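You operate a simulated robot arm through the tools that you are given. There is no shell and no other tool. Be economical: measure what you need, move in short steps, check, and stop when the job is done.

You are at the controls of a simulated robot arm. One attempt, no reset.

## Task
Clamp block B in the vice, oil its nut, then tighten it.
Fine: till the paint lines meet; can and spanner go back. Set down upright: what you pick out, green oil can.

Only the result counts: the job must be done as asked and must still hold three seconds after the hand-in. Knocking over, shifting, dropping, spilling or breaking anything else fails it.

## Robot
A 5-joint arm with a two-finger parallel gripper, fixed in place. Base frame: the origin is at the foot of the arm, x ahead of it, y to its left, z up; the work surface is at about z = 0. Units: mm, degrees, N and s.
With the tool pointing down near the work surface it reaches from about 260 to 600 mm from the base axis. Its first joint turns from -66.0 to 66.0 degrees. The tool tilts only in the upright plane through the base axis and itself; it spins freely about its own axis. Payload 1.57 kg.
The TCP is the grasp point between the finger pads, 30 mm short of the fingertips. In the tool frame z runs along the fingers and y along their closing line. Largest opening 80 mm; finger width 17, thickness 12; the body of the gripper, 40 by 82 mm, starts 80 mm behind the TCP.
Orientation is that of the tool frame in the base frame, as a unit quaternion [w, x, y, z]. With the fingers straight down and closing along the base's y, the tool's x points along the base's -x, its y along +y and its z along -z.

## Interface
- The arm moves only by the tool send_rows. Its argument "series" is one flat list of numbers, 7 for each row, row after row: the opening, from 0 (shut) to 1 (fully open), then the shift along the tool's x, y, z in m, then the turn, a rotation vector about the tool's x, y, z in degrees. In form: [hand, dx, dy, dz, ax, ay, az, hand, dx, dy, dz, ax, ay, az, ...]. A call has 1 to 8 rows; each row shifts and turns the commanded pose from where the row before left it, along the tool's axes as they then stand. Rows are played at 5 a second. More than 50 mm and 8.6 degrees between two rows, or a gripper value outside its range, and nothing of the call is played. Where a pose cannot be reached the arm comes as near as it can. A force on the tool above 40 N (or 10 N above the force at the start of the call, whichever is more), or a blocked arm, ends the call early, and 0.2 s more pass. The fingers move at their own pace (about 153 mm/s each) and stop on an object; they squeeze with about 35 N. The grip force told is the motor's: it shows also when the fingers shut on nothing. Time passes only in rows, and 0.2 s behind the last, so rows that do not move let the fingers close. The reply holds the time, the measured pose of the TCP, the force on the tool along the base axes, the opening and the grip force, in the units named above and with some noise, with the torque about the TCP (base axes, N m) and any sound that the robot's microphone picked up.
- Cameras (640 x 400 px; columns grow to the right, rows downward): "scene" is fixed at [48.8, 401.3, 529.8]; the picture's right is [-0.63, -0.77, 0.00], its down [-0.40, 0.33, -0.86] and it looks along [0.66, -0.54, -0.52] (base axes); focal length 290 px, centre (320, 200). "wrist" rides on the gripper at [72, -7, -122] in the tool frame; the picture's right is [0.09, 1.00, 0.00], its down [-0.84, 0.08, -0.54] and it looks along [-0.54, 0.05, 0.84] (tool axes); focal length 238 px, centre (320, 200). There is no depth. A picture from a camera that has moved, and an enlarged one, comes with that camera's place and axes in the base frame and with its lens.
- grab_frame(camera): a new picture of that camera. The clock stands still meanwhile.
- zoom(camera, box): a new picture of the part [left, top, right, bottom] of that camera's present view, enlarged. The clock stands still meanwhile.
- job_done(): hands the job in; it is judged then, once.

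Work in short steps. Places have to be worked out from the pictures, the camera data and where the tool is seen: move nearer, look again, correct. Check each grasp and each placing, and mend what went wrong. You have 120 turns and 84 pictures in all, those below and enlarged ones among them. Open the gripper and draw the arm clear of the work before you hand the job in, unless the task says otherwise; then end with one line.

The tools are called after "Emit:" by a JSON object that holds its "op" and its "data". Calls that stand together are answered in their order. send_rows: Moves the arm, as the interface text tells. Its arguments: {"type":"object","properties":{"series":{"type":"array"}},"required":["series"]} The other tools are called the same way: grab_frame (camera) takes a picture; zoom (camera, box) takes an enlarged picture of a part of a camera's view; job_done () hands the job in.

At the start:

```text
t: 0.0
position: [360.9, -177.2, 406.3]
tcp_rot: [0.0, 0.001, 1.0, 0.0]
ft_force: [0.7, -0.8, 0.0]
ft_torque: [-0.04, -0.02, -0.01]
width: 80.3
gripper_force: 0.0
```

scene: 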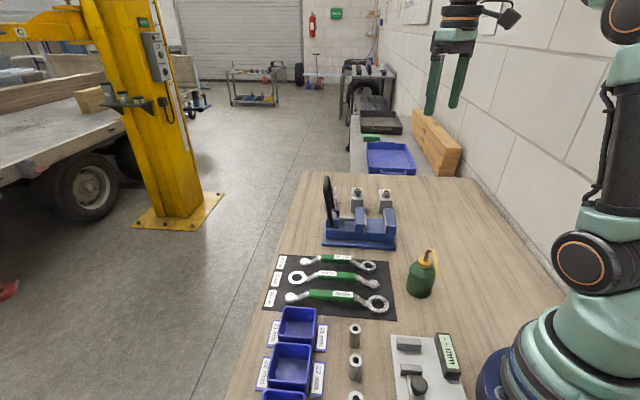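
wrist: 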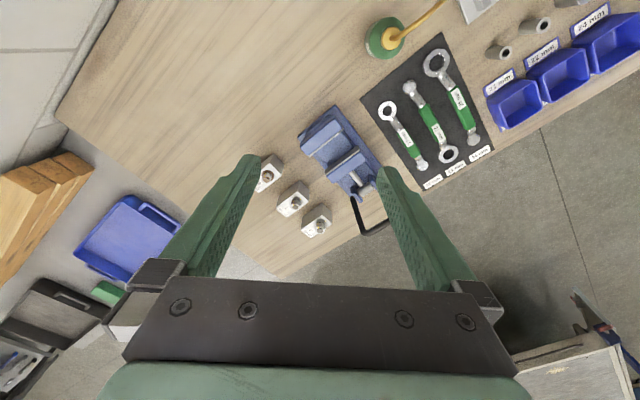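

I will look closely at the vice, blocks, spanners and trays first.

Emit:
{"op": "zoom", "data": {"camera": "scene", "box": [300, 165, 420, 255]}}

Emit:
{"op": "zoom", "data": {"camera": "scene", "box": [255, 240, 455, 330]}}

Emit:
{"op": "zoom", "data": {"camera": "scene", "box": [240, 300, 480, 400]}}

Emit:
{"op": "zoom", "data": {"camera": "wrist", "box": [240, 90, 400, 250]}}

Emit:
{"op": "zoom", "data": {"camera": "wrist", "box": [350, 0, 640, 200]}}

```text
4.44 times, centred on (360, 210) of scene
camera zoom: at [48.8, 401.3, 529.8], right [-0.63, -0.77, 0.0], down [-0.4, 0.33, -0.86], along [0.66, -0.54, -0.52], focal length 1289 px, centre (142, 156)
```

zoom: 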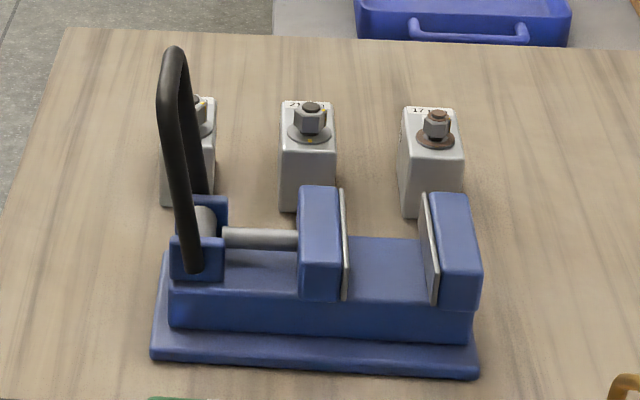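

```text
3.20 times, centred on (355, 285) of scene
camera zoom: at [48.8, 401.3, 529.8], right [-0.63, -0.77, 0.0], down [-0.4, 0.33, -0.86], along [0.66, -0.54, -0.52], focal length 928 px, centre (208, -72)
```

zoom: 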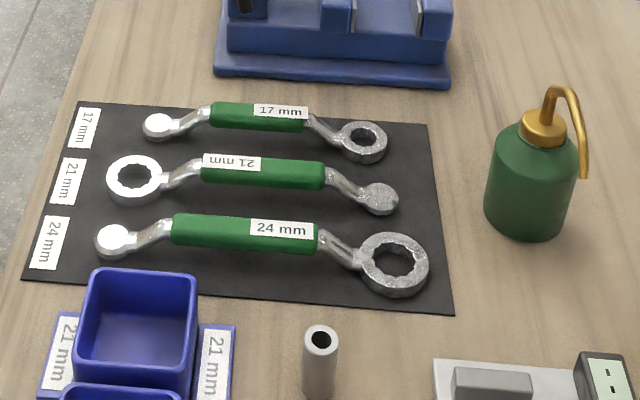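

```text
2.67 times, centred on (360, 350) of scene
camera zoom: at [48.8, 401.3, 529.8], right [-0.63, -0.77, 0.0], down [-0.4, 0.33, -0.86], along [0.66, -0.54, -0.52], focal length 774 px, centre (213, -200)
```

zoom: 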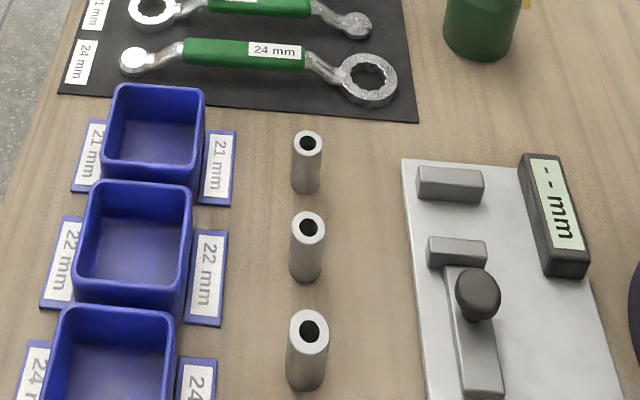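

```text
2.50 times, centred on (320, 170) of wrist
camera zoom: at [290.6, -184.1, 528.3], right [-0.09, 1.0, 0.0], down [0.84, 0.08, 0.54], along [0.54, 0.05, -0.84], focal length 596 px, centre (320, 275)
```

zoom: 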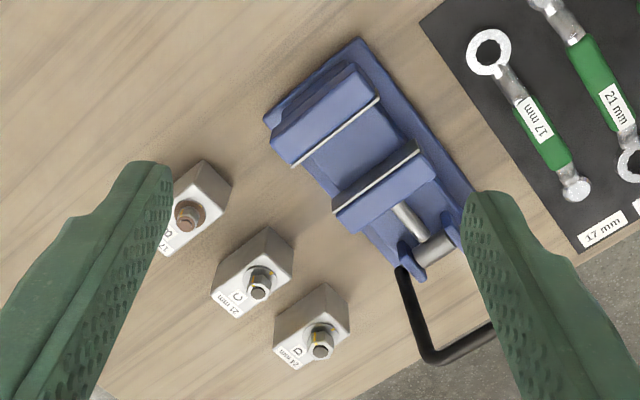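

```text
2.00 times, centred on (495, 100) of wrist
camera zoom: at [290.6, -184.1, 528.3], right [-0.09, 1.0, 0.0], down [0.84, 0.08, 0.54], along [0.54, 0.05, -0.84], focal length 477 px, centre (-30, 400)
```

zoom: 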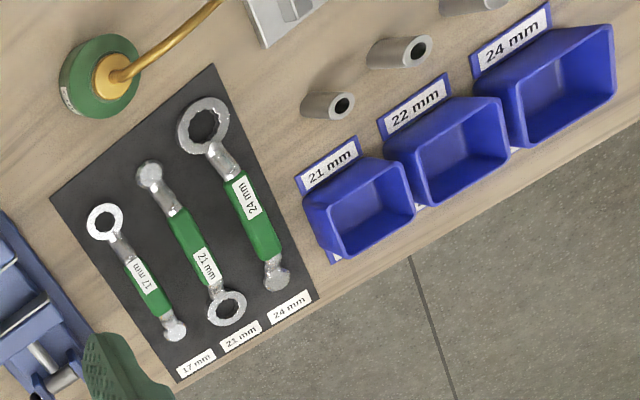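

Nuts triangulate to about (605,-213,67) for the middle block and (536,-277) for the rusty one. I need to read the block letters, so I zoom tighter.

Emit:
{"op": "zoom", "data": {"camera": "wrist", "box": [250, 150, 340, 245]}}

Emit:
{"op": "zoom", "data": {"camera": "scene", "box": [320, 180, 400, 215]}}

```text
4.21 times, centred on (295, 198) of wrist
camera zoom: at [290.6, -184.1, 528.3], right [-0.09, 1.0, 0.0], down [0.84, 0.08, 0.54], along [0.54, 0.05, -0.84], focal length 1004 px, centre (425, 210)
```

zoom: 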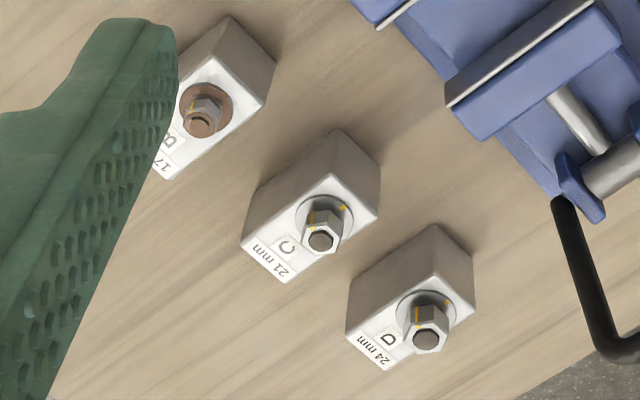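

```text
8.00 times, centred on (360, 198) of scene
camera zoom: at [48.8, 401.3, 529.8], right [-0.63, -0.77, 0.0], down [-0.4, 0.33, -0.86], along [0.66, -0.54, -0.52], focal length 2321 px, centre (0, 220)
```

zoom: 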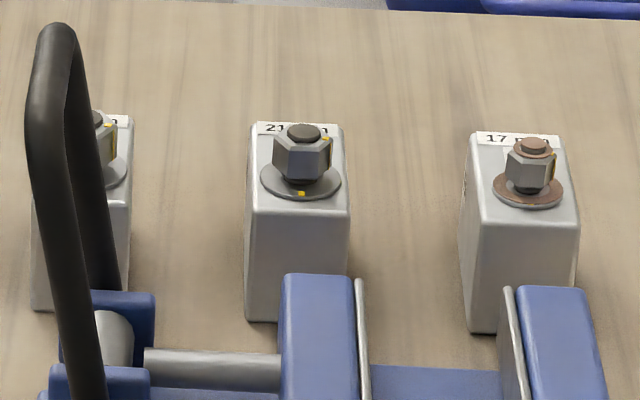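

Rusty block reads "B", 17 mm, so I will use the 17 mm spanner. I lower the arm for a closer look at the vice and block B.

Emit:
{"op": "send_rows", "data": {"series": [1, 0.02, 0.016, 0.026, 0, 0, 0, 1, 0.02, 0.016, 0.026, 0, 0, 0, 1, 0, 0.016, 0.026, 0, 0, 0, 1, 0, 0, 0, 0, 0, 0]}}

Emit:
{"op": "grab_frame", "data": {"camera": "wrist"}}

```text
t: 1.0
position: [319.5, -127.4, 327.0]
tcp_rot: [0.0, -0.001, 1.0, 0.0]
ft_force: [0.0, -0.4, -1.1]
ft_torque: [-0.01, 0.01, -0.02]
width: 79.8
gripper_force: 0.1
```

```text
74 pictures are left
camera wrist: at [248.9, -134.8, 450.4], right [-0.09, 1.0, 0.0], down [0.84, 0.08, 0.54], along [0.54, 0.05, -0.84], focal length 238 px, centre (320, 200)
```

wrist: 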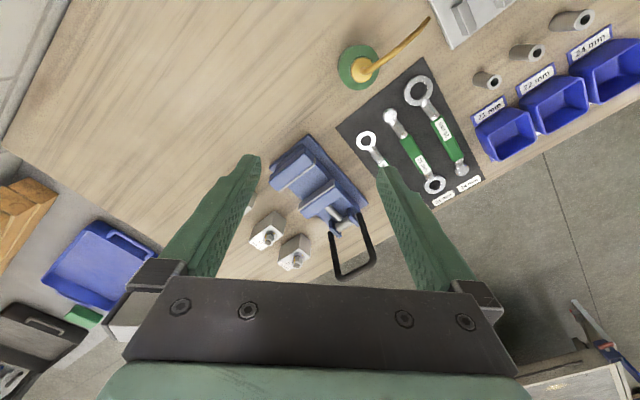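

Emit:
{"op": "zoom", "data": {"camera": "wrist", "box": [240, 120, 390, 290]}}

Emit:
{"op": "zoom", "data": {"camera": "wrist", "box": [330, 30, 490, 210]}}

```text
2.35 times, centred on (315, 205) of wrist
camera zoom: at [248.9, -134.8, 450.4], right [-0.09, 1.0, 0.0], down [0.84, 0.08, 0.54], along [0.54, 0.05, -0.84], focal length 561 px, centre (332, 188)
```

zoom: 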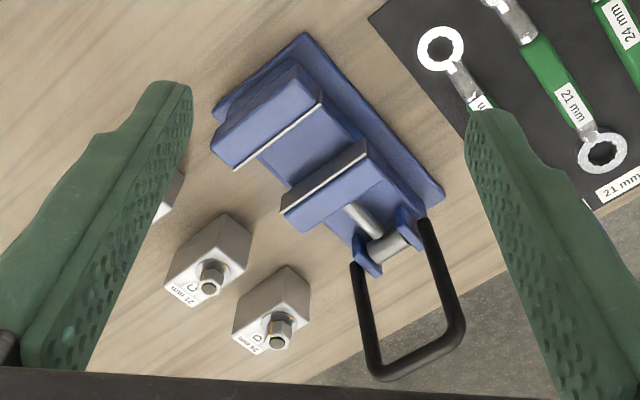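

```text
2.22 times, centred on (410, 120) of wrist
camera zoom: at [248.9, -134.8, 450.4], right [-0.09, 1.0, 0.0], down [0.84, 0.08, 0.54], along [0.54, 0.05, -0.84], focal length 530 px, centre (120, 378)
```

zoom: 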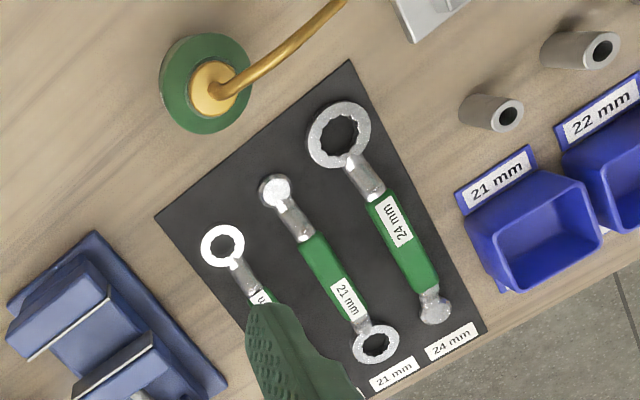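

Vice jaws: fixed plate top runs from about (478,-190) to (418,-128), z about 76, gap about 52 mm, with the vice axis at 45° in the base frame. Next I look at block B radially from closer.

Emit:
{"op": "send_rows", "data": {"series": [1, -0.0267, -0.027, 0.0257, 0, 0, 0, 1, -0.0267, -0.027, 0.0257, 0, 0, 0, 1, -0.0267, -0.027, 0.0257, 0, 0, 0, 1, 0, 0, 0, 0, 0, 6.9, 1, 0, 0, 0, 0, 0, 6.9, 1, 0, 0, 0, 0, 0, 6.9, 1, 0, 0, 0, 0, 0, 6.8]}}

Emit:
{"op": "grab_frame", "data": {"camera": "wrist"}}

```text
t: 2.6
position: [401.6, -212.4, 251.1]
tcp_rot: [0.0, 0.238, 0.971, 0.001]
ft_force: [0.2, -0.6, -0.1]
ft_torque: [0.01, -0.01, -0.02]
width: 80.0
gripper_force: 0.0
```

```text
71 pictures are left
camera wrist: at [336.0, -183.6, 373.2], right [0.38, 0.93, 0.0], down [0.78, -0.32, 0.54], along [0.5, -0.21, -0.84], focal length 238 px, centre (320, 200)
```

wrist: 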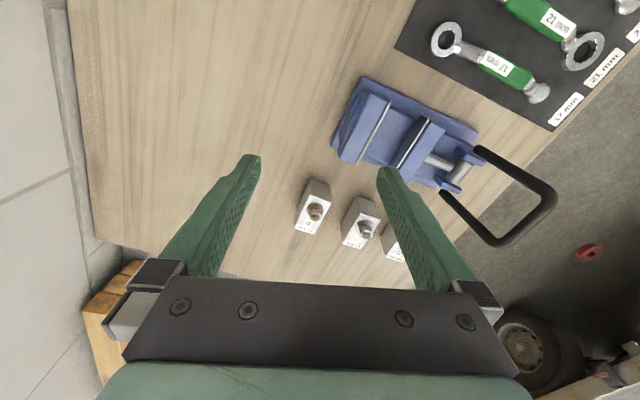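

Emit:
{"op": "zoom", "data": {"camera": "wrist", "box": [275, 170, 355, 240]}}

Emit:
{"op": "zoom", "data": {"camera": "wrist", "box": [320, 60, 500, 200]}}

```text
5.71 times, centred on (315, 205) of wrist
camera zoom: at [336.0, -183.6, 373.2], right [0.38, 0.93, 0.0], down [0.78, -0.32, 0.54], along [0.5, -0.21, -0.84], focal length 1362 px, centre (349, 171)
```

zoom: 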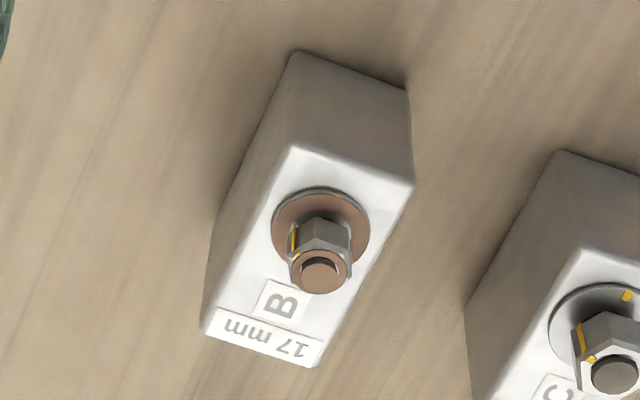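

```text
2.86 times, centred on (410, 130) of wrist
camera zoom: at [336.0, -183.6, 373.2], right [0.38, 0.93, 0.0], down [0.78, -0.32, 0.54], along [0.5, -0.21, -0.84], focal length 681 px, centre (63, 400)
```

zoom: 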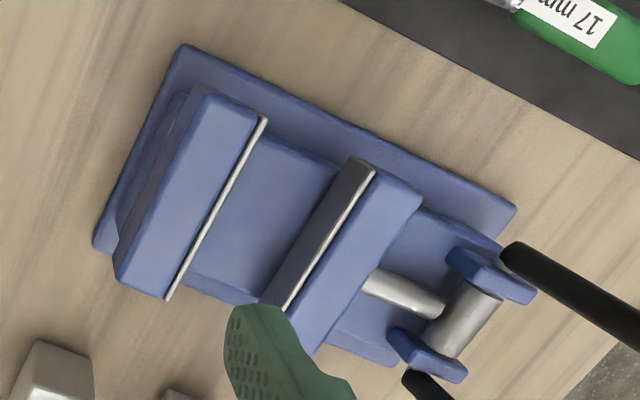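

Block B measures about 37×70×56 mm, centre about (549,-287), length along 315°, and nearly 620 mm out. I will grip it across its 37 mm width near the top, so I go above it with the fingers closing at 45° and check reach.

Emit:
{"op": "send_rows", "data": {"series": [1, -0.04125, 0.0006, 0.025, 0, 0, 0, 1, -0.04125, 0.0006, 0.025, 0, 0, 0, 1, -0.04125, 0.0006, 0.025, 0, 0, 0, 1, -0.04125, 0.0005, 0.025, 0, 0, 0, 1, 0, 0, 0, 0, 0, 6, 1, 0, 0, 0, 0, 0, 6, 1, 0, 0, 0, 0, 0, 5.5]}}

Emit:
{"op": "grab_frame", "data": {"camera": "wrist"}}

```text
t: 4.2
position: [529.4, -275.5, 154.8]
tcp_rot: [0.001, 0.382, 0.924, 0.0]
ft_force: [-0.4, -0.2, 0.8]
ft_torque: [0.0, 0.0, 0.01]
width: 80.4
gripper_force: 0.1
out of reach, approached as far as the arm can: row 4
```

```text
68 pictures are left
camera wrist: at [474.7, -229.1, 277.6], right [0.64, 0.77, 0.0], down [0.65, -0.54, 0.54], along [0.42, -0.35, -0.84], focal length 238 px, centre (320, 200)
```

wrist: 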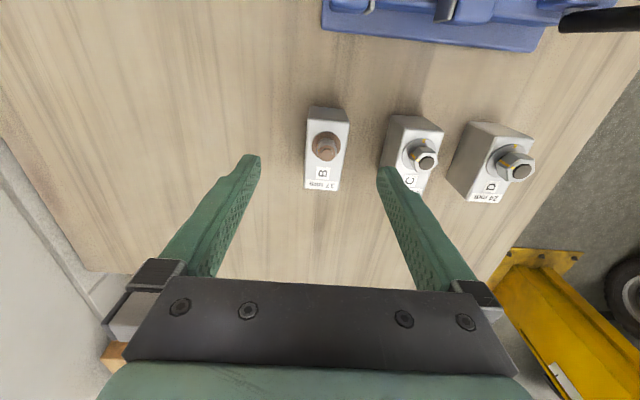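

Straight down stops near radius 597. I tilt the tool 5° outward and move on over the block.

Emit:
{"op": "send_rows", "data": {"series": [1, 0, 0, 0, -1.5, -4.77, 0, 1, -0.0062, 0.0018, 0.0225, 0, 0, 0, 1, -0.006, 0.0017, 0.0225, 0, 0, 0, 1, 0, 0, 0, 0, 0, 0]}}

Emit:
{"op": "grab_frame", "data": {"camera": "wrist"}}

```text
t: 5.2
position: [546.4, -282.1, 111.3]
tcp_rot: [0.043, 0.382, 0.923, -0.004]
ft_force: [0.1, 0.0, 0.0]
ft_torque: [-0.01, 0.01, 0.01]
width: 80.1
gripper_force: 0.1
```

```text
67 pictures are left
camera wrist: at [480.6, -232.2, 227.4], right [0.64, 0.77, 0.02], down [0.6, -0.51, 0.61], along [0.48, -0.38, -0.79], focal length 238 px, centre (320, 200)
```

wrist: 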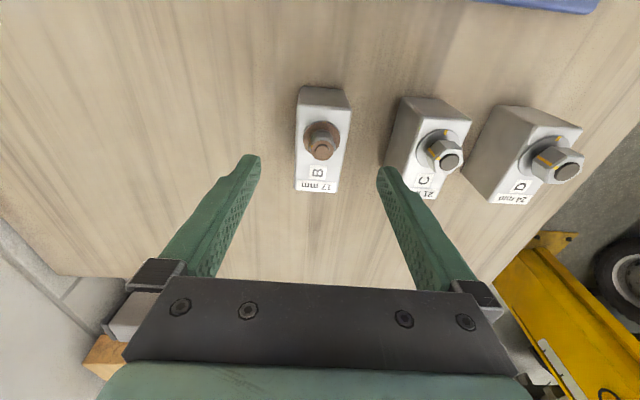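

The block centre re-measures at (549.6,-285.2), aligned between the fingers. I lower to z about 64 and close.

Emit:
{"op": "send_rows", "data": {"series": [1, 0, 0, 0.0236, 0, 0, 0, 1, 0, 0, 0.0236, 0, 0, 0, 1, 0, 0, 0, 0, 0, 0, 0.0, 0, 0, 0, 0, 0, 0, 0, 0, 0, 0, 0, 0, 0, 0, 0, 0, 0, 0, 0, 0]}}

Emit:
{"op": "grab_frame", "data": {"camera": "wrist"}}

```text
t: 6.6
position: [548.7, -286.0, 62.2]
tcp_rot: [0.043, 0.382, 0.923, -0.005]
ft_force: [-1.2, -0.9, -0.5]
ft_torque: [-0.26, 0.0, -0.04]
width: 39.7
gripper_force: 35.3
```

```text
66 pictures are left
camera wrist: at [484.0, -234.7, 179.4], right [0.64, 0.77, 0.02], down [0.6, -0.51, 0.61], along [0.48, -0.38, -0.79], focal length 238 px, centre (320, 200)
```

wrist: 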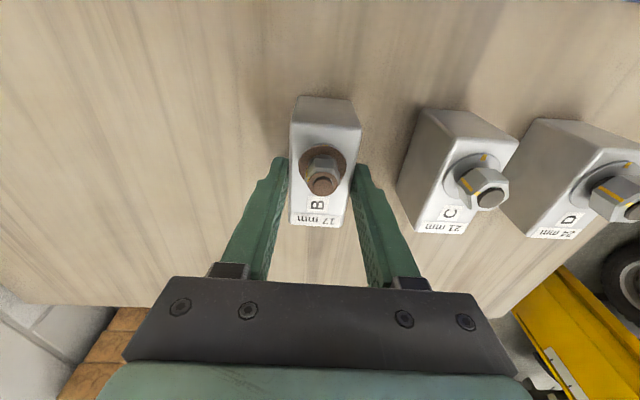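

Gripped at 39.7 mm with 35 N. I lift it and draw it inward.

Emit:
{"op": "send_rows", "data": {"series": [0, 0, 0, -0.015, 0, 0, 0, 0, 0, 0, -0.02, 0, 0, 0, 0, 0.015, 0, -0.03, 0, 0, 0, 0, 0.02, 0, -0.03, 0, 0, 0, 0, 0.02, 0, -0.03, 0, 0, 0, 0, 0, 0, 0, 0, 0, 0]}}

Emit:
{"op": "grab_frame", "data": {"camera": "wrist"}}

Emit:
{"op": "grab_frame", "data": {"camera": "scene"}}

```text
t: 8.0
position: [499.1, -240.0, 187.1]
tcp_rot: [0.043, 0.383, 0.923, -0.003]
ft_force: [0.2, 0.4, -3.7]
ft_torque: [-0.02, -0.01, -0.01]
width: 39.3
gripper_force: 34.9
```

```text
65 pictures are left
camera wrist: at [434.7, -189.1, 302.2], right [0.64, 0.77, 0.02], down [0.6, -0.51, 0.61], along [0.48, -0.38, -0.79], focal length 238 px, centre (320, 200)
```

wrist: 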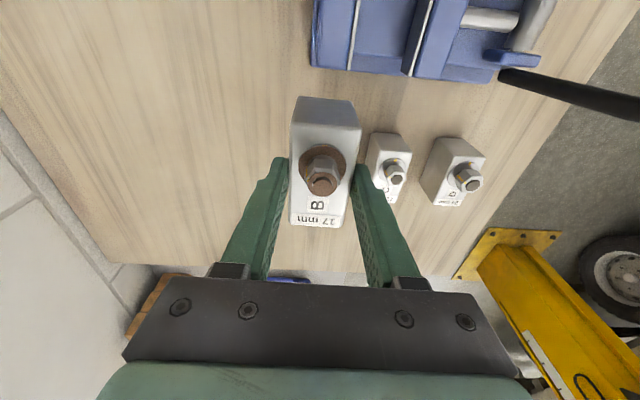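

```text
64 pictures are left
```

scene: 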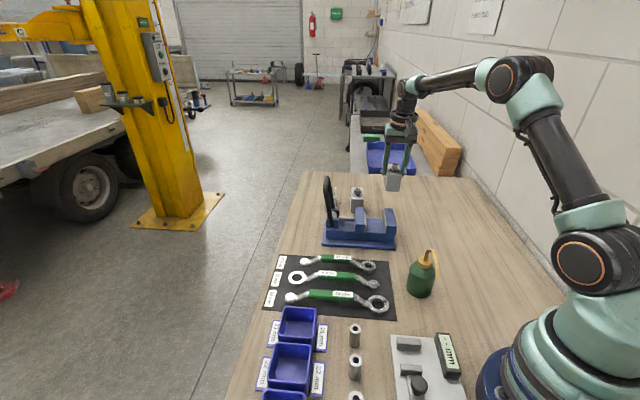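

Weight is about 4 N and it holds well. I move over the vice gap, aiming for block centre (465,-143), still high.

Emit:
{"op": "send_rows", "data": {"series": [0, 0.031, 0.015, -0.002, 0, 0, 0, 0, 0.031, 0.015, -0.002, 0, 0, 0, 0, 0.031, 0.015, -0.002, 0, 0, 0, 0, 0, 0, 0, 0, 0, 0]}}

Emit:
{"op": "grab_frame", "data": {"camera": "wrist"}}

Emit:
{"op": "zoom", "data": {"camera": "scene", "box": [300, 140, 430, 260]}}

```text
t: 9.0
position: [464.8, -143.0, 184.1]
tcp_rot: [0.043, 0.381, 0.924, 0.004]
ft_force: [-0.2, 0.1, -5.3]
ft_torque: [0.03, -0.01, 0.02]
width: 39.8
gripper_force: 35.2
```

```text
63 pictures are left
camera wrist: at [399.4, -93.6, 301.1], right [0.64, 0.77, 0.03], down [0.6, -0.52, 0.61], along [0.48, -0.37, -0.79], focal length 238 px, centre (320, 200)
```

wrist: 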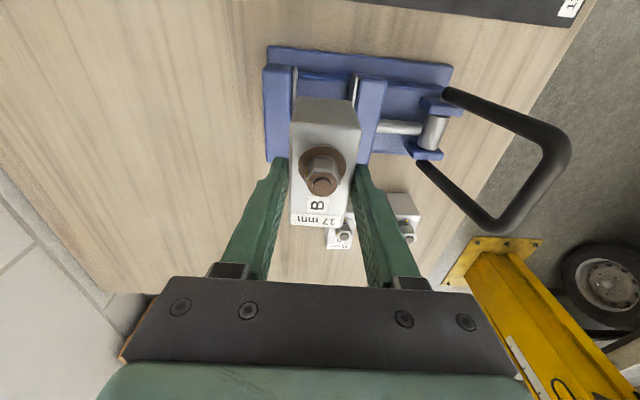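

```text
3.33 times, centred on (365, 200) of scene
camera zoom: at [48.8, 401.3, 529.8], right [-0.63, -0.77, 0.0], down [-0.4, 0.33, -0.86], along [0.66, -0.54, -0.52], focal length 967 px, centre (170, 200)
```

zoom: 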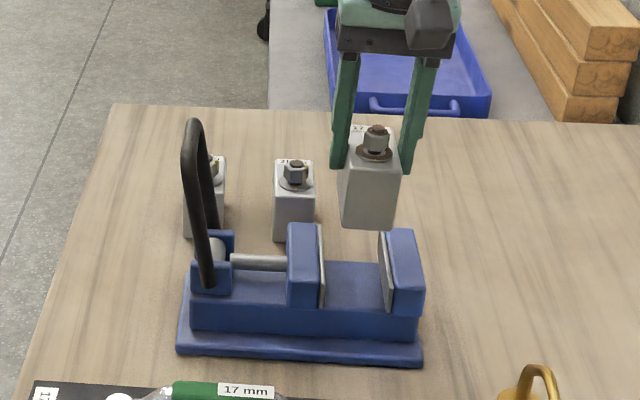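

Aligned over the gap. I lower 55 mm with tilt compensation and check.

Emit:
{"op": "send_rows", "data": {"series": [0, 0.0015, -0.0008, 0.02, 0, 0, 0, 0, 0.0015, -0.0008, 0.02, 0, 0, 0, 0, 0.001, -0.0005, 0.014, 0, 0, 0, 0, 0, 0, 0, 0, 0, 0]}}

Emit:
{"op": "zoom", "data": {"camera": "scene", "box": [310, 160, 420, 260]}}

Emit:
{"op": "zoom", "data": {"camera": "wrist", "box": [240, 20, 460, 240]}}

```text
t: 10.0
position: [465.0, -144.4, 130.5]
tcp_rot: [0.042, 0.381, 0.924, 0.004]
ft_force: [0.4, 0.1, -4.0]
ft_torque: [0.04, -0.04, 0.0]
width: 39.4
gripper_force: 35.5
```

```text
4.00 times, centred on (365, 210) of scene
camera zoom: at [48.8, 401.3, 529.8], right [-0.63, -0.77, 0.0], down [-0.4, 0.33, -0.86], along [0.66, -0.54, -0.52], focal length 1160 px, centre (140, 160)
```

zoom: 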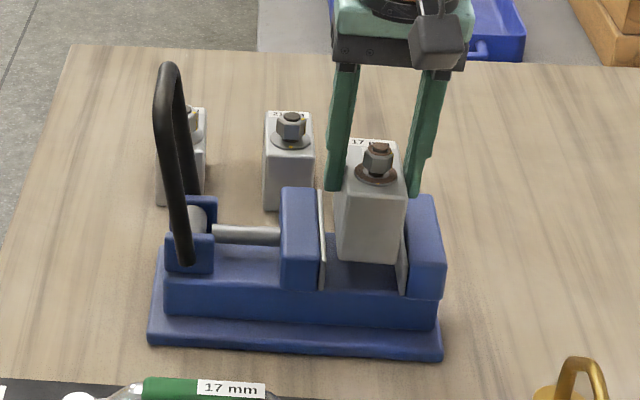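

```text
1.82 times, centred on (350, 130) of wrist
camera zoom: at [400.4, -94.4, 247.1], right [0.64, 0.77, 0.03], down [0.6, -0.52, 0.61], along [0.48, -0.37, -0.79], focal length 433 px, centre (266, 327)
```

zoom: 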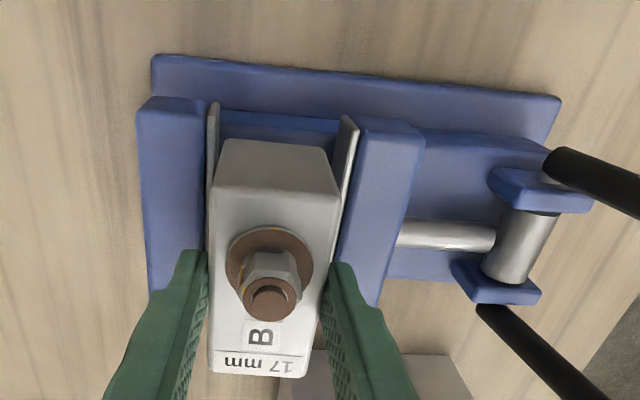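

The block is entering the gap cleanly. I lower slowly to the bed.

Emit:
{"op": "send_rows", "data": {"series": [0, 0.0005, 0.0, 0.007, 0, 0, 0, 0, 0.0003, 0.0, 0.004, 0, 0, 0, 0, 0.0002, 0, 0.002, 0, 0, 0, 0, 0.0002, 0, 0.002, 0, 0, 0]}}

```text
t: 11.0
position: [465.2, -142.7, 115.6]
tcp_rot: [0.042, 0.382, 0.923, 0.004]
ft_force: [0.0, 0.2, -3.9]
ft_torque: [-0.03, 0.0, 0.01]
width: 39.7
gripper_force: 34.7
```

Emit:
{"op": "send_rows", "data": {"series": [0, 0.0002, 0, 0.0015, 0, 0, 0, 0, 0.0001, 0, 0.0015, 0, 0, 0, 0, 0.0001, 0, 0.0015, 0, 0, 0]}}

Emit:
{"op": "zoom", "data": {"camera": "scene", "box": [330, 180, 410, 250]}}

```text
t: 11.8
position: [466.4, -141.5, 110.3]
tcp_rot: [0.043, 0.381, 0.923, 0.004]
ft_force: [0.0, 0.3, -4.1]
ft_torque: [0.02, -0.01, -0.01]
width: 39.6
gripper_force: 35.0
```

```text
5.71 times, centred on (370, 215) of scene
camera zoom: at [48.8, 401.3, 529.8], right [-0.63, -0.77, 0.0], down [-0.4, 0.33, -0.86], along [0.66, -0.54, -0.52], focal length 1658 px, centre (34, 114)
```

zoom: 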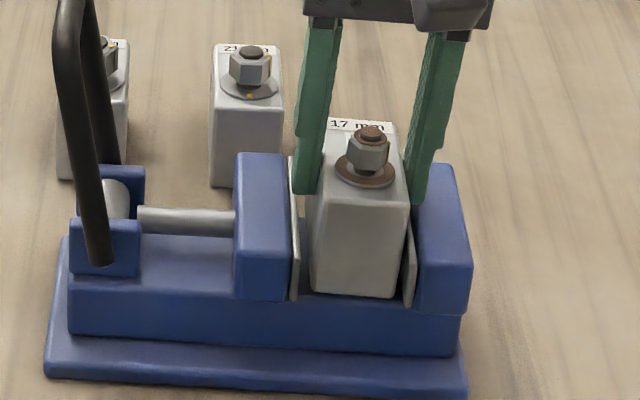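

No contact yet; I keep going in small steps.

Emit:
{"op": "send_rows", "data": {"series": [0, 0.0002, 0, 0.0012, 0, 0, 0, 0, 0, 0, 0, 0, 0, 0]}}

Emit:
{"op": "zoom", "data": {"camera": "wrist", "box": [240, 60, 420, 240]}}

```text
t: 12.4
position: [465.5, -142.6, 109.5]
tcp_rot: [0.042, 0.381, 0.923, 0.005]
ft_force: [0.2, 0.5, -4.7]
ft_torque: [0.01, -0.01, 0.02]
width: 39.6
gripper_force: 35.3
```

```text
2.22 times, centred on (330, 150) of wrist
camera zoom: at [400.9, -93.0, 225.7], right [0.64, 0.77, 0.03], down [0.6, -0.52, 0.61], along [0.48, -0.37, -0.79], focal length 530 px, centre (298, 311)
```

zoom: 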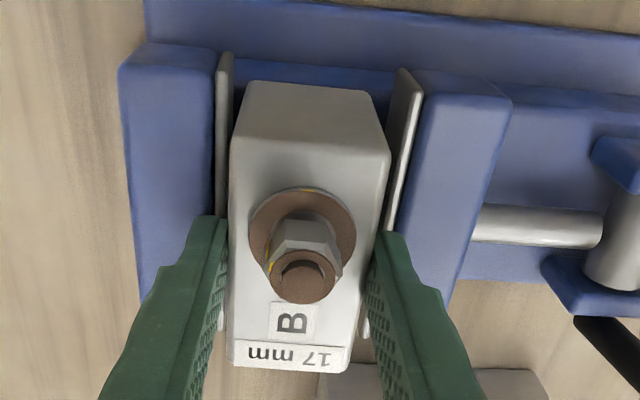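

Emit:
{"op": "send_rows", "data": {"series": [0, 0.0001, 0, 0.0012, 0, 0, 0, 0, 0.0001, 0, 0.0012, 0, 0, 0, 0, 0, 0, 0, 0, 0, 0]}}

```text
t: 13.2
position: [466.4, -141.9, 109.2]
tcp_rot: [0.045, 0.381, 0.923, 0.004]
ft_force: [-6.7, 4.1, 22.1]
ft_torque: [-0.59, 0.14, -0.19]
width: 39.7
gripper_force: 34.7
```

Contact at z about 109 (+22 N). I relieve it slightly and open only a little to let the block settle.

Emit:
{"op": "send_rows", "data": {"series": [0, 0, 0, -0.001, 0, 0, 0, 0.54, 0, 0, 0, 0, 0, 0, 0.54, 0, 0, 0, 0, 0, 0]}}

Emit:
{"op": "zoom", "data": {"camera": "scene", "box": [330, 180, 410, 250]}}

Emit:
{"op": "zoom", "data": {"camera": "wrist", "box": [240, 60, 420, 240]}}

```text
t: 14.0
position: [466.9, -142.8, 109.5]
tcp_rot: [0.044, 0.382, 0.923, 0.005]
ft_force: [7.9, 5.8, 10.1]
ft_torque: [0.01, -0.02, 0.02]
width: 40.0
gripper_force: 0.1
```

```text
5.71 times, centred on (370, 215) of scene
camera zoom: at [48.7, 401.3, 529.8], right [-0.63, -0.77, 0.0], down [-0.4, 0.33, -0.86], along [0.66, -0.54, -0.52], focal length 1658 px, centre (34, 114)
```

zoom: 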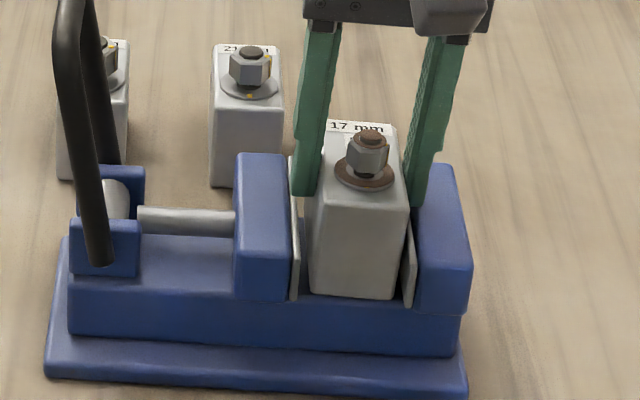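

```text
2.22 times, centred on (330, 150) of wrist
camera zoom: at [401.2, -94.1, 224.8], right [0.64, 0.77, 0.03], down [0.6, -0.52, 0.61], along [0.49, -0.37, -0.79], focal length 530 px, centre (298, 311)
```

zoom: 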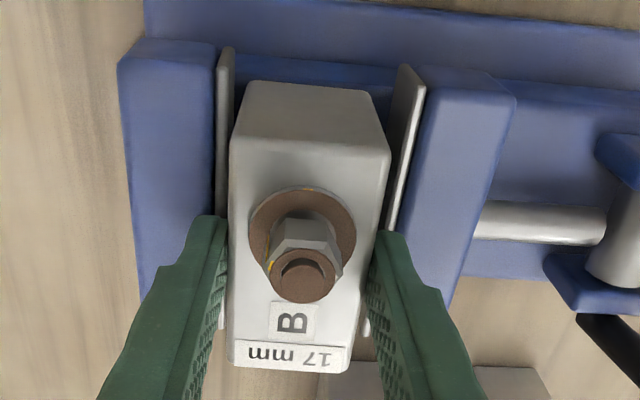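

The fixed-side finger seems to touch the jaw. I rise gently with the same opening.

Emit:
{"op": "send_rows", "data": {"series": [0.52, 0, 0.001, -0.002, 0, 0, 0, 0.52, 0, 0, -0.003, 0, 0, 0, 0.52, 0, 0, -0.003, 0, 0, 0]}}

Emit:
{"op": "zoom", "data": {"camera": "scene", "box": [330, 180, 410, 250]}}

```text
t: 14.8
position: [463.6, -142.6, 115.4]
tcp_rot: [0.042, 0.382, 0.923, 0.005]
ft_force: [-0.2, 0.9, 0.5]
ft_torque: [0.02, -0.03, -0.02]
width: 41.9
gripper_force: 0.0
```

```text
5.71 times, centred on (370, 215) of scene
camera zoom: at [48.8, 401.3, 529.8], right [-0.63, -0.77, 0.0], down [-0.4, 0.33, -0.86], along [0.66, -0.54, -0.52], focal length 1658 px, centre (34, 114)
```

zoom: 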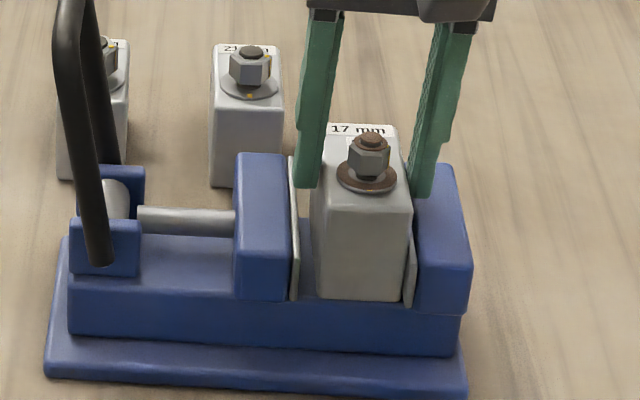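

The block has settled on the bed by the fixed jaw. I retreat upward and look.

Emit:
{"op": "send_rows", "data": {"series": [0.54, 0, 0, -0.01, 0, 0, 0, 0.6, 0, 0, -0.02, 0, 0, 0, 1, 0, 0, -0.04, 0, 0, 0, 1, 0.02, 0, -0.04, 0, 0, 0, 1, 0.04, 0, -0.02, 0, 0, 0, 1, 0.04, 0, 0, 1.2, 4.77, 0, 1, 0, 0, 0, 0, 0, 0]}}

Emit:
{"op": "grab_frame", "data": {"camera": "wrist"}}

Emit:
{"op": "zoom", "data": {"camera": "scene", "box": [310, 165, 410, 255]}}

```text
t: 16.4
position: [383.5, -66.5, 234.7]
tcp_rot: [0.001, 0.382, 0.924, 0.0]
ft_force: [0.1, -0.4, 0.1]
ft_torque: [-0.01, -0.03, -0.01]
width: 80.1
gripper_force: 0.0
```

```text
54 pictures are left
camera wrist: at [329.0, -20.6, 357.2], right [0.64, 0.77, 0.0], down [0.65, -0.54, 0.54], along [0.42, -0.35, -0.84], focal length 238 px, centre (320, 200)
```

wrist: 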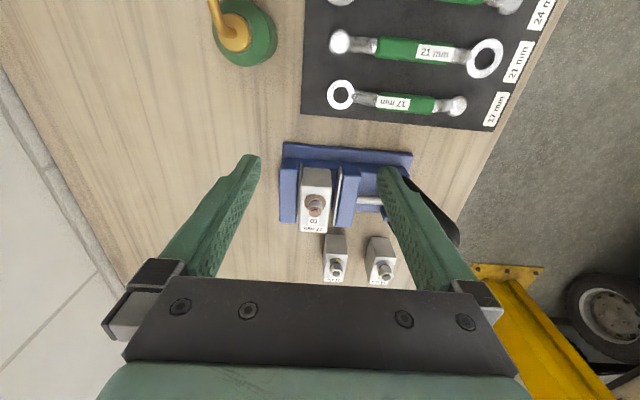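

```text
4.44 times, centred on (360, 210) of scene
camera zoom: at [48.7, 401.3, 529.8], right [-0.63, -0.77, 0.0], down [-0.4, 0.33, -0.86], along [0.66, -0.54, -0.52], focal length 1289 px, centre (142, 156)
```

zoom: 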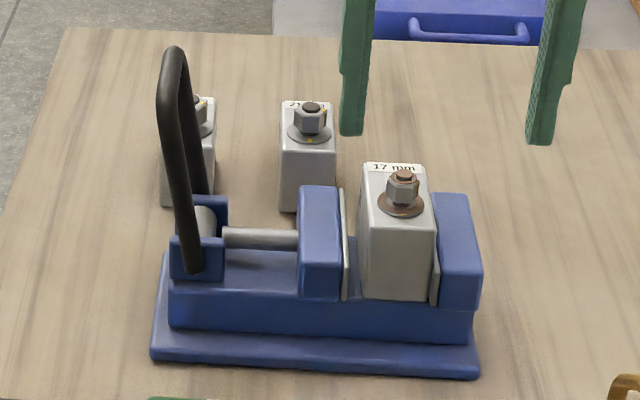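

The lever pivots about the bracket pin (about u=356, z=60) and stands upright; it likely swings outward (+u). I will grip its near arm with fingers closing along its pivot axis, so I rotate the tool by +90° and look from there.

Emit:
{"op": "send_rows", "data": {"series": [1, -0.045, 0.021, 0, 0, 0, 0, 1, -0.045, 0.021, 0, 0, 0, 0, 1, 0, 0, 0, 0, 0, -8.2, 1, 0, 0, 0, 0, 0, -8.2, 1, 0, 0, 0, 0, 0, -8.2, 1, 0, 0, 0, 0, 0, -8.2, 1, 0, 0, 0, 0, 0, -8.2, 1, 0, 0, 0, 0, 0, -8.2]}}

Emit:
{"op": "send_rows", "data": {"series": [1, 0, 0, 0, 0, 0, -8.2, 1, 0, 0, 0, 0, 0, -8.2, 1, 0, 0, 0, 0, 0, -8.2, 1, 0, 0, 0, 0, 0, -8.2, 1, 0, 0, 0, 0, 0, -8.0]}}

Emit:
{"op": "grab_frame", "data": {"camera": "wrist"}}

```text
t: 18.2
position: [477.6, -100.6, 236.3]
tcp_rot: [0.001, -0.039, 0.999, 0.0]
ft_force: [-0.5, 0.1, 0.5]
ft_torque: [0.0, -0.01, -0.03]
width: 80.1
gripper_force: 0.0
```

```text
t: 19.4
position: [478.3, -99.2, 236.8]
tcp_rot: [0.002, -0.384, 0.923, 0.0]
ft_force: [0.7, 0.4, -0.5]
ft_torque: [0.02, 0.02, 0.01]
width: 79.7
gripper_force: 0.1
```

```text
52 pictures are left
camera wrist: at [432.2, -155.4, 358.7], right [-0.77, 0.64, 0.0], down [0.53, 0.65, 0.54], along [0.35, 0.42, -0.84], focal length 238 px, centre (320, 200)
```

wrist: 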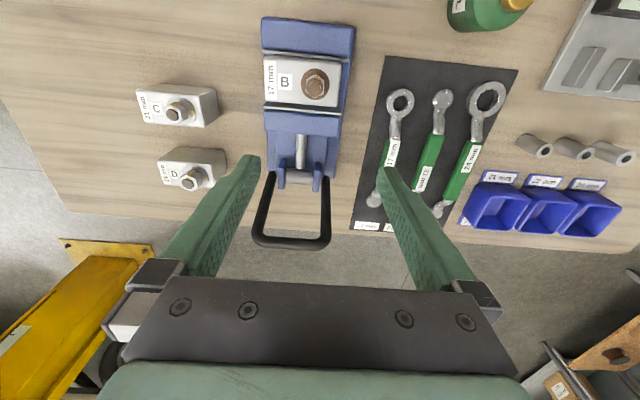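

Emit:
{"op": "zoom", "data": {"camera": "wrist", "box": [230, 130, 360, 260]}}

Emit:
{"op": "zoom", "data": {"camera": "wrist", "box": [255, 45, 345, 115]}}

```text
3.08 times, centred on (295, 195) of wrist
camera zoom: at [432.2, -155.4, 358.7], right [-0.77, 0.64, 0.0], down [0.53, 0.65, 0.54], along [0.35, 0.42, -0.84], focal length 733 px, centre (397, 215)
```

zoom: 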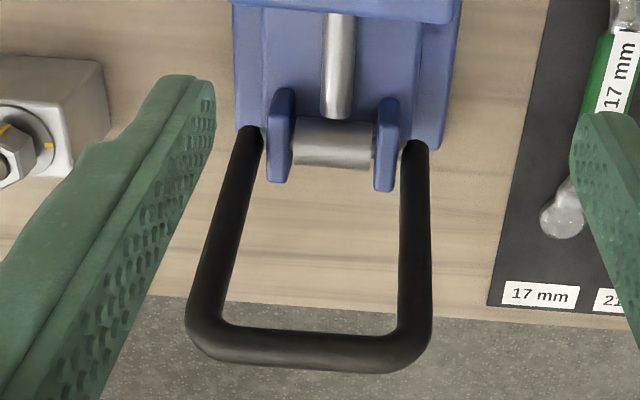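

```text
5.71 times, centred on (300, 80) of wrist
camera zoom: at [432.2, -155.4, 358.7], right [-0.77, 0.64, 0.0], down [0.53, 0.65, 0.54], along [0.35, 0.42, -0.84], focal length 1362 px, centre (434, 886)
```

zoom: 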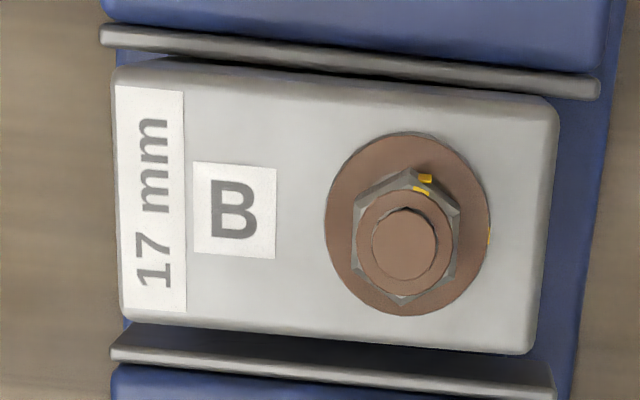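

Nut paint: about 83° clockwise is needed later. For the lever, I close the fingers and place them on the jaw side of the top bar, then push outward.

Emit:
{"op": "send_rows", "data": {"series": [0, -0.03, -0.004, 0.0, 0, 0, 0, 0, -0.03, -0.003, 0.02, 0, 0, 0, 0, 0, 0, 0.042, 0, 0, 0, 0, 0, 0, 0, 0, 0, 0]}}

Emit:
{"op": "grab_frame", "data": {"camera": "wrist"}}

```text
t: 20.4
position: [527.0, -63.4, 172.7]
tcp_rot: [0.002, -0.383, 0.924, -0.001]
ft_force: [0.2, -0.3, 0.5]
ft_torque: [0.0, -0.01, 0.01]
width: 0.0
gripper_force: 21.3
```

```text
49 pictures are left
camera wrist: at [480.6, -118.2, 295.4], right [-0.77, 0.64, 0.0], down [0.53, 0.65, 0.54], along [0.35, 0.42, -0.84], focal length 238 px, centre (320, 200)
```

wrist: 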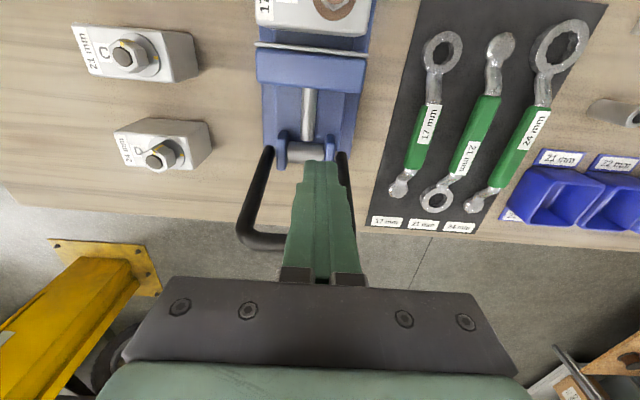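

Fingers are inside the bail, behind the bar. I push outward (+u) gradually, watching force.

Emit:
{"op": "send_rows", "data": {"series": [0, -0.012, 0, 0.0, 0, 0, 0, 0, -0.012, 0, 0, 0, 0, 0, 0, -0.012, 0, 0.001, 0, 0, 0, 0, -0.012, 0, 0.003, 0, 0, 0]}}

Emit:
{"op": "zoom", "data": {"camera": "scene", "box": [280, 130, 420, 260]}}

```text
t: 21.4
position: [560.5, -28.4, 171.9]
tcp_rot: [0.001, -0.383, 0.924, 0.0]
ft_force: [-1.9, -2.2, -1.0]
ft_torque: [-0.01, 0.0, -0.03]
width: 0.0
gripper_force: 21.4
```

```text
3.08 times, centred on (350, 195) of scene
camera zoom: at [48.8, 401.3, 529.8], right [-0.63, -0.77, 0.0], down [-0.4, 0.33, -0.86], along [0.66, -0.54, -0.52], focal length 893 px, centre (228, 215)
```

zoom: 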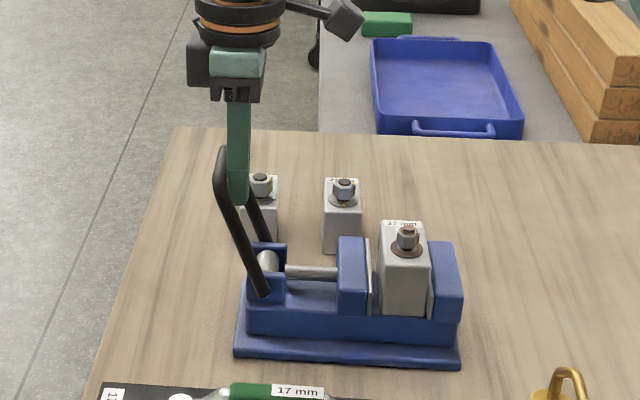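

The lever swings outward easily and the jaw closes. I continue.

Emit:
{"op": "send_rows", "data": {"series": [0, -0.012, 0, 0.004, 0, 0, 0, 0, -0.012, 0, 0.005, 0, 0, 0, 0, -0.012, 0, 0.007, 0, 0, 0, 0, -0.01, 0, 0.008, 0, 0, 0]}}

Emit:
{"op": "zoom", "data": {"camera": "scene", "box": [280, 130, 420, 260]}}

```text
t: 22.4
position: [591.9, 2.9, 148.3]
tcp_rot: [0.001, -0.383, 0.924, 0.0]
ft_force: [-4.1, -4.8, -2.2]
ft_torque: [-0.09, 0.05, -0.01]
width: 0.0
gripper_force: 21.3
```

```text
3.08 times, centred on (350, 195) of scene
camera zoom: at [48.8, 401.3, 529.8], right [-0.63, -0.77, 0.0], down [-0.4, 0.33, -0.86], along [0.66, -0.54, -0.52], focal length 893 px, centre (228, 215)
```

zoom: 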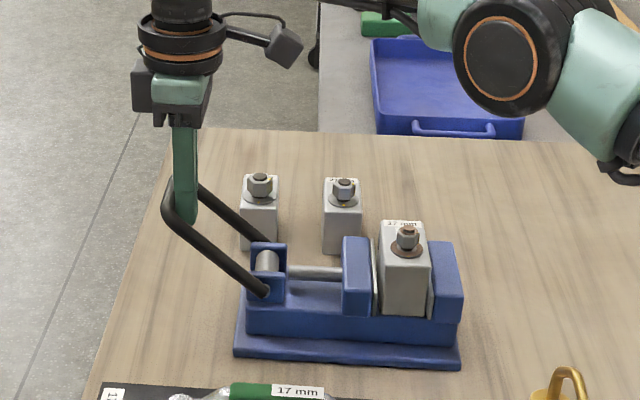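

Lever at about 50°. I back off, go above its near arm, and then press down.

Emit:
{"op": "send_rows", "data": {"series": [0, 0.012, 0, 0, 0, 0, 0, 0, 0, 0, -0.04, 0, 0, 0, 0, 0, 0.012, -0.01, 0, 0, 0, 0, -0.012, 0.01, 0, 0, 0, 0, 0, 0, 0, 0.01, 0, 0, 0]}}

Emit:
{"op": "grab_frame", "data": {"camera": "wrist"}}

```text
t: 23.6
position: [576.2, 19.6, 188.8]
tcp_rot: [0.003, -0.383, 0.924, -0.001]
ft_force: [0.1, 0.5, 0.0]
ft_torque: [0.01, -0.02, -0.02]
width: 0.0
gripper_force: 21.2
```

```text
46 pictures are left
camera wrist: at [530.6, -35.2, 311.4], right [-0.77, 0.64, 0.0], down [0.53, 0.65, 0.54], along [0.35, 0.42, -0.84], focal length 238 px, centre (320, 200)
```

wrist: 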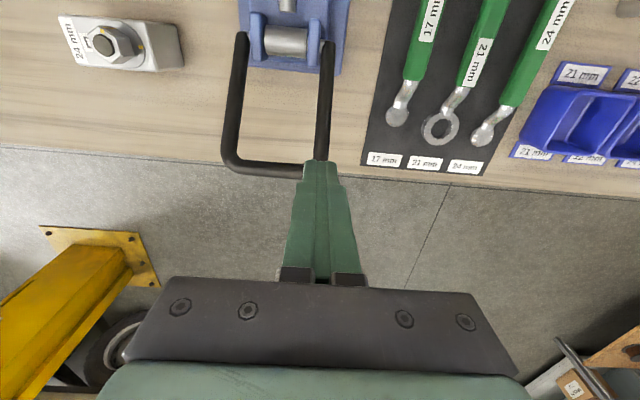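

Finger sits over the near arm. I press down.

Emit:
{"op": "send_rows", "data": {"series": [0, 0, 0, 0.025, 0, 0, 0, 0, 0, 0, 0.018, 0, 0, 0, 0, 0, 0, 0.015, 0, 0, 0, 0, 0, 0, 0.015, 0, 0, 0, 0, 0, 0, 0.01, 0, 0, 0]}}

Emit:
{"op": "zoom", "data": {"camera": "scene", "box": [280, 130, 420, 260]}}

```text
t: 24.8
position: [578.7, 19.4, 114.0]
tcp_rot: [0.006, -0.382, 0.924, -0.002]
ft_force: [-10.1, -3.6, 23.5]
ft_torque: [0.06, 0.19, 0.02]
width: 0.2
gripper_force: 21.1
stopped in row 5: the force on the tool passed its limit at 48 N (the readings are from after the stop); the commanded pose is now the measured one
```

```text
3.08 times, centred on (350, 195) of scene
camera zoom: at [48.6, 401.2, 529.8], right [-0.63, -0.77, 0.0], down [-0.4, 0.33, -0.86], along [0.66, -0.54, -0.52], focal length 893 px, centre (228, 215)
```

zoom: 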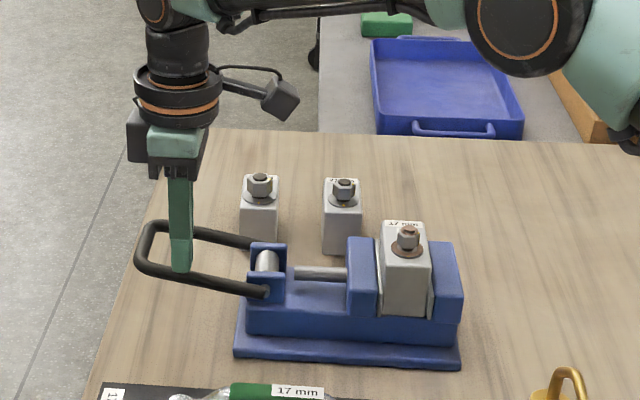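

Emit:
{"op": "zoom", "data": {"camera": "scene", "box": [340, 190, 400, 240]}}

```text
8.00 times, centred on (370, 215) of scene
camera zoom: at [48.6, 401.2, 529.8], right [-0.63, -0.77, 0.0], down [-0.4, 0.33, -0.86], along [0.66, -0.54, -0.52], focal length 2321 px, centre (-80, 80)
```

zoom: 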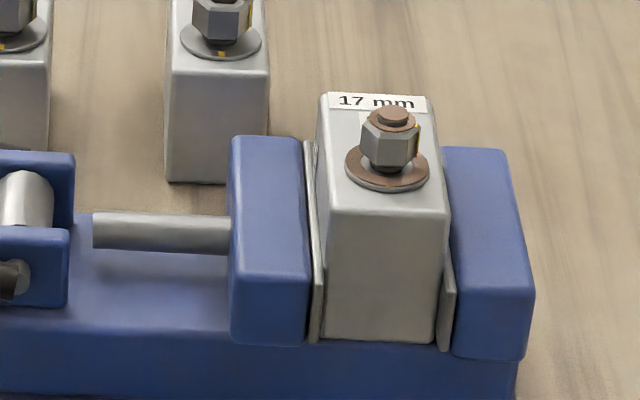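

The jaw touches the block, but the lever is still about 12° above horizontal and stiff. I shift further out along the arm for more leverage and press slowly.

Emit:
{"op": "send_rows", "data": {"series": [0, 0, 0, -0.02, 0, 0, 0, 0, -0.025, -0.001, 0, 0, 0, 0, 0, 0, 0, 0.008, 0, 0, 0, 0, 0, 0, 0.004, 0, 0, 0, 0, 0, 0, 0.003, 0, 0, 0, 0, 0, 0, 0.003, 0, 0, 0, 0, 0, 0, 0.003, 0, 0, 0]}}

Emit:
{"op": "zoom", "data": {"camera": "scene", "box": [280, 150, 400, 250]}}

```text
t: 26.5
position: [598.5, 39.6, 118.5]
tcp_rot: [0.011, -0.384, 0.923, -0.003]
ft_force: [-10.9, -2.6, 21.8]
ft_torque: [0.02, 0.14, 0.05]
width: 0.0
gripper_force: 21.6
stopped in row 7: the force on the tool passed its limit at 41 N (the readings are from after the stop); the commanded pose is now the measured one
```

```text
4.00 times, centred on (340, 200) of scene
camera zoom: at [48.6, 401.2, 529.8], right [-0.63, -0.77, 0.0], down [-0.4, 0.33, -0.86], along [0.66, -0.54, -0.52], focal length 1160 px, centre (240, 200)
```

zoom: 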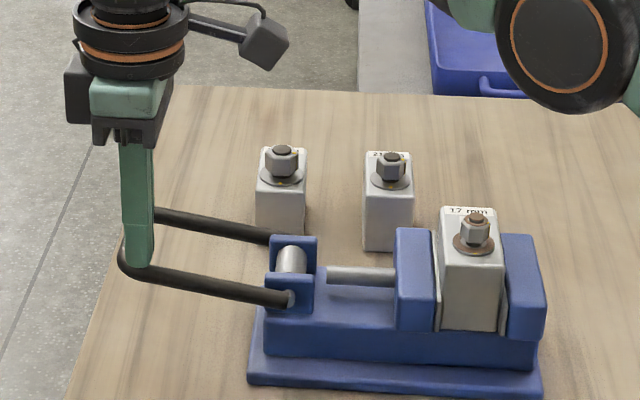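

Emit:
{"op": "send_rows", "data": {"series": [0, 0, 0, -0.03, 0, 0, 0, 0, 0, 0, -0.03, 0, 0, 0, 0, 0.045, 0, -0.02, 0, 0, 0, 0, 0, 0, 0, 0, 0, 0]}}

Emit:
{"op": "zoom", "data": {"camera": "scene", "box": [280, 150, 400, 250]}}

Emit:
{"op": "zoom", "data": {"camera": "wrist", "box": [220, 0, 400, 200]}}

```text
t: 27.5
position: [565.7, 8.0, 192.3]
tcp_rot: [0.009, -0.384, 0.923, -0.003]
ft_force: [0.5, 0.0, -0.8]
ft_torque: [0.01, 0.02, 0.01]
width: 0.0
gripper_force: 21.6
```

```text
4.00 times, centred on (340, 200) of scene
camera zoom: at [48.7, 401.3, 529.8], right [-0.63, -0.77, 0.0], down [-0.4, 0.33, -0.86], along [0.66, -0.54, -0.52], focal length 1160 px, centre (240, 200)
```

zoom: 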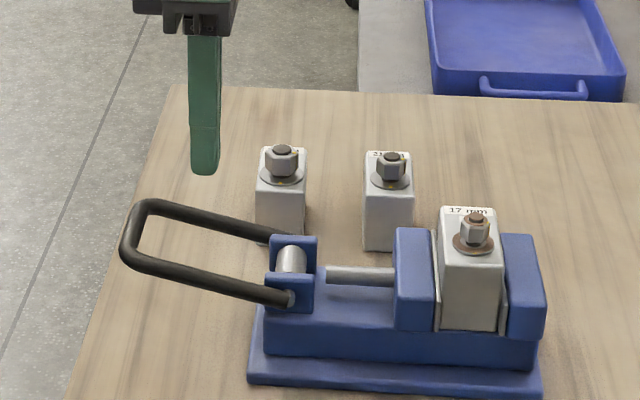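

```text
2.00 times, centred on (310, 100) of wrist
camera zoom: at [516.5, -47.4, 314.4], right [-0.77, 0.64, -0.01], down [0.52, 0.65, 0.55], along [0.36, 0.42, -0.83], focal length 477 px, centre (340, 400)
```

zoom: 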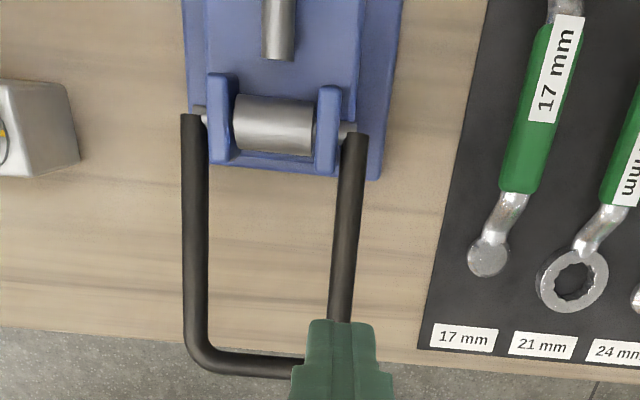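

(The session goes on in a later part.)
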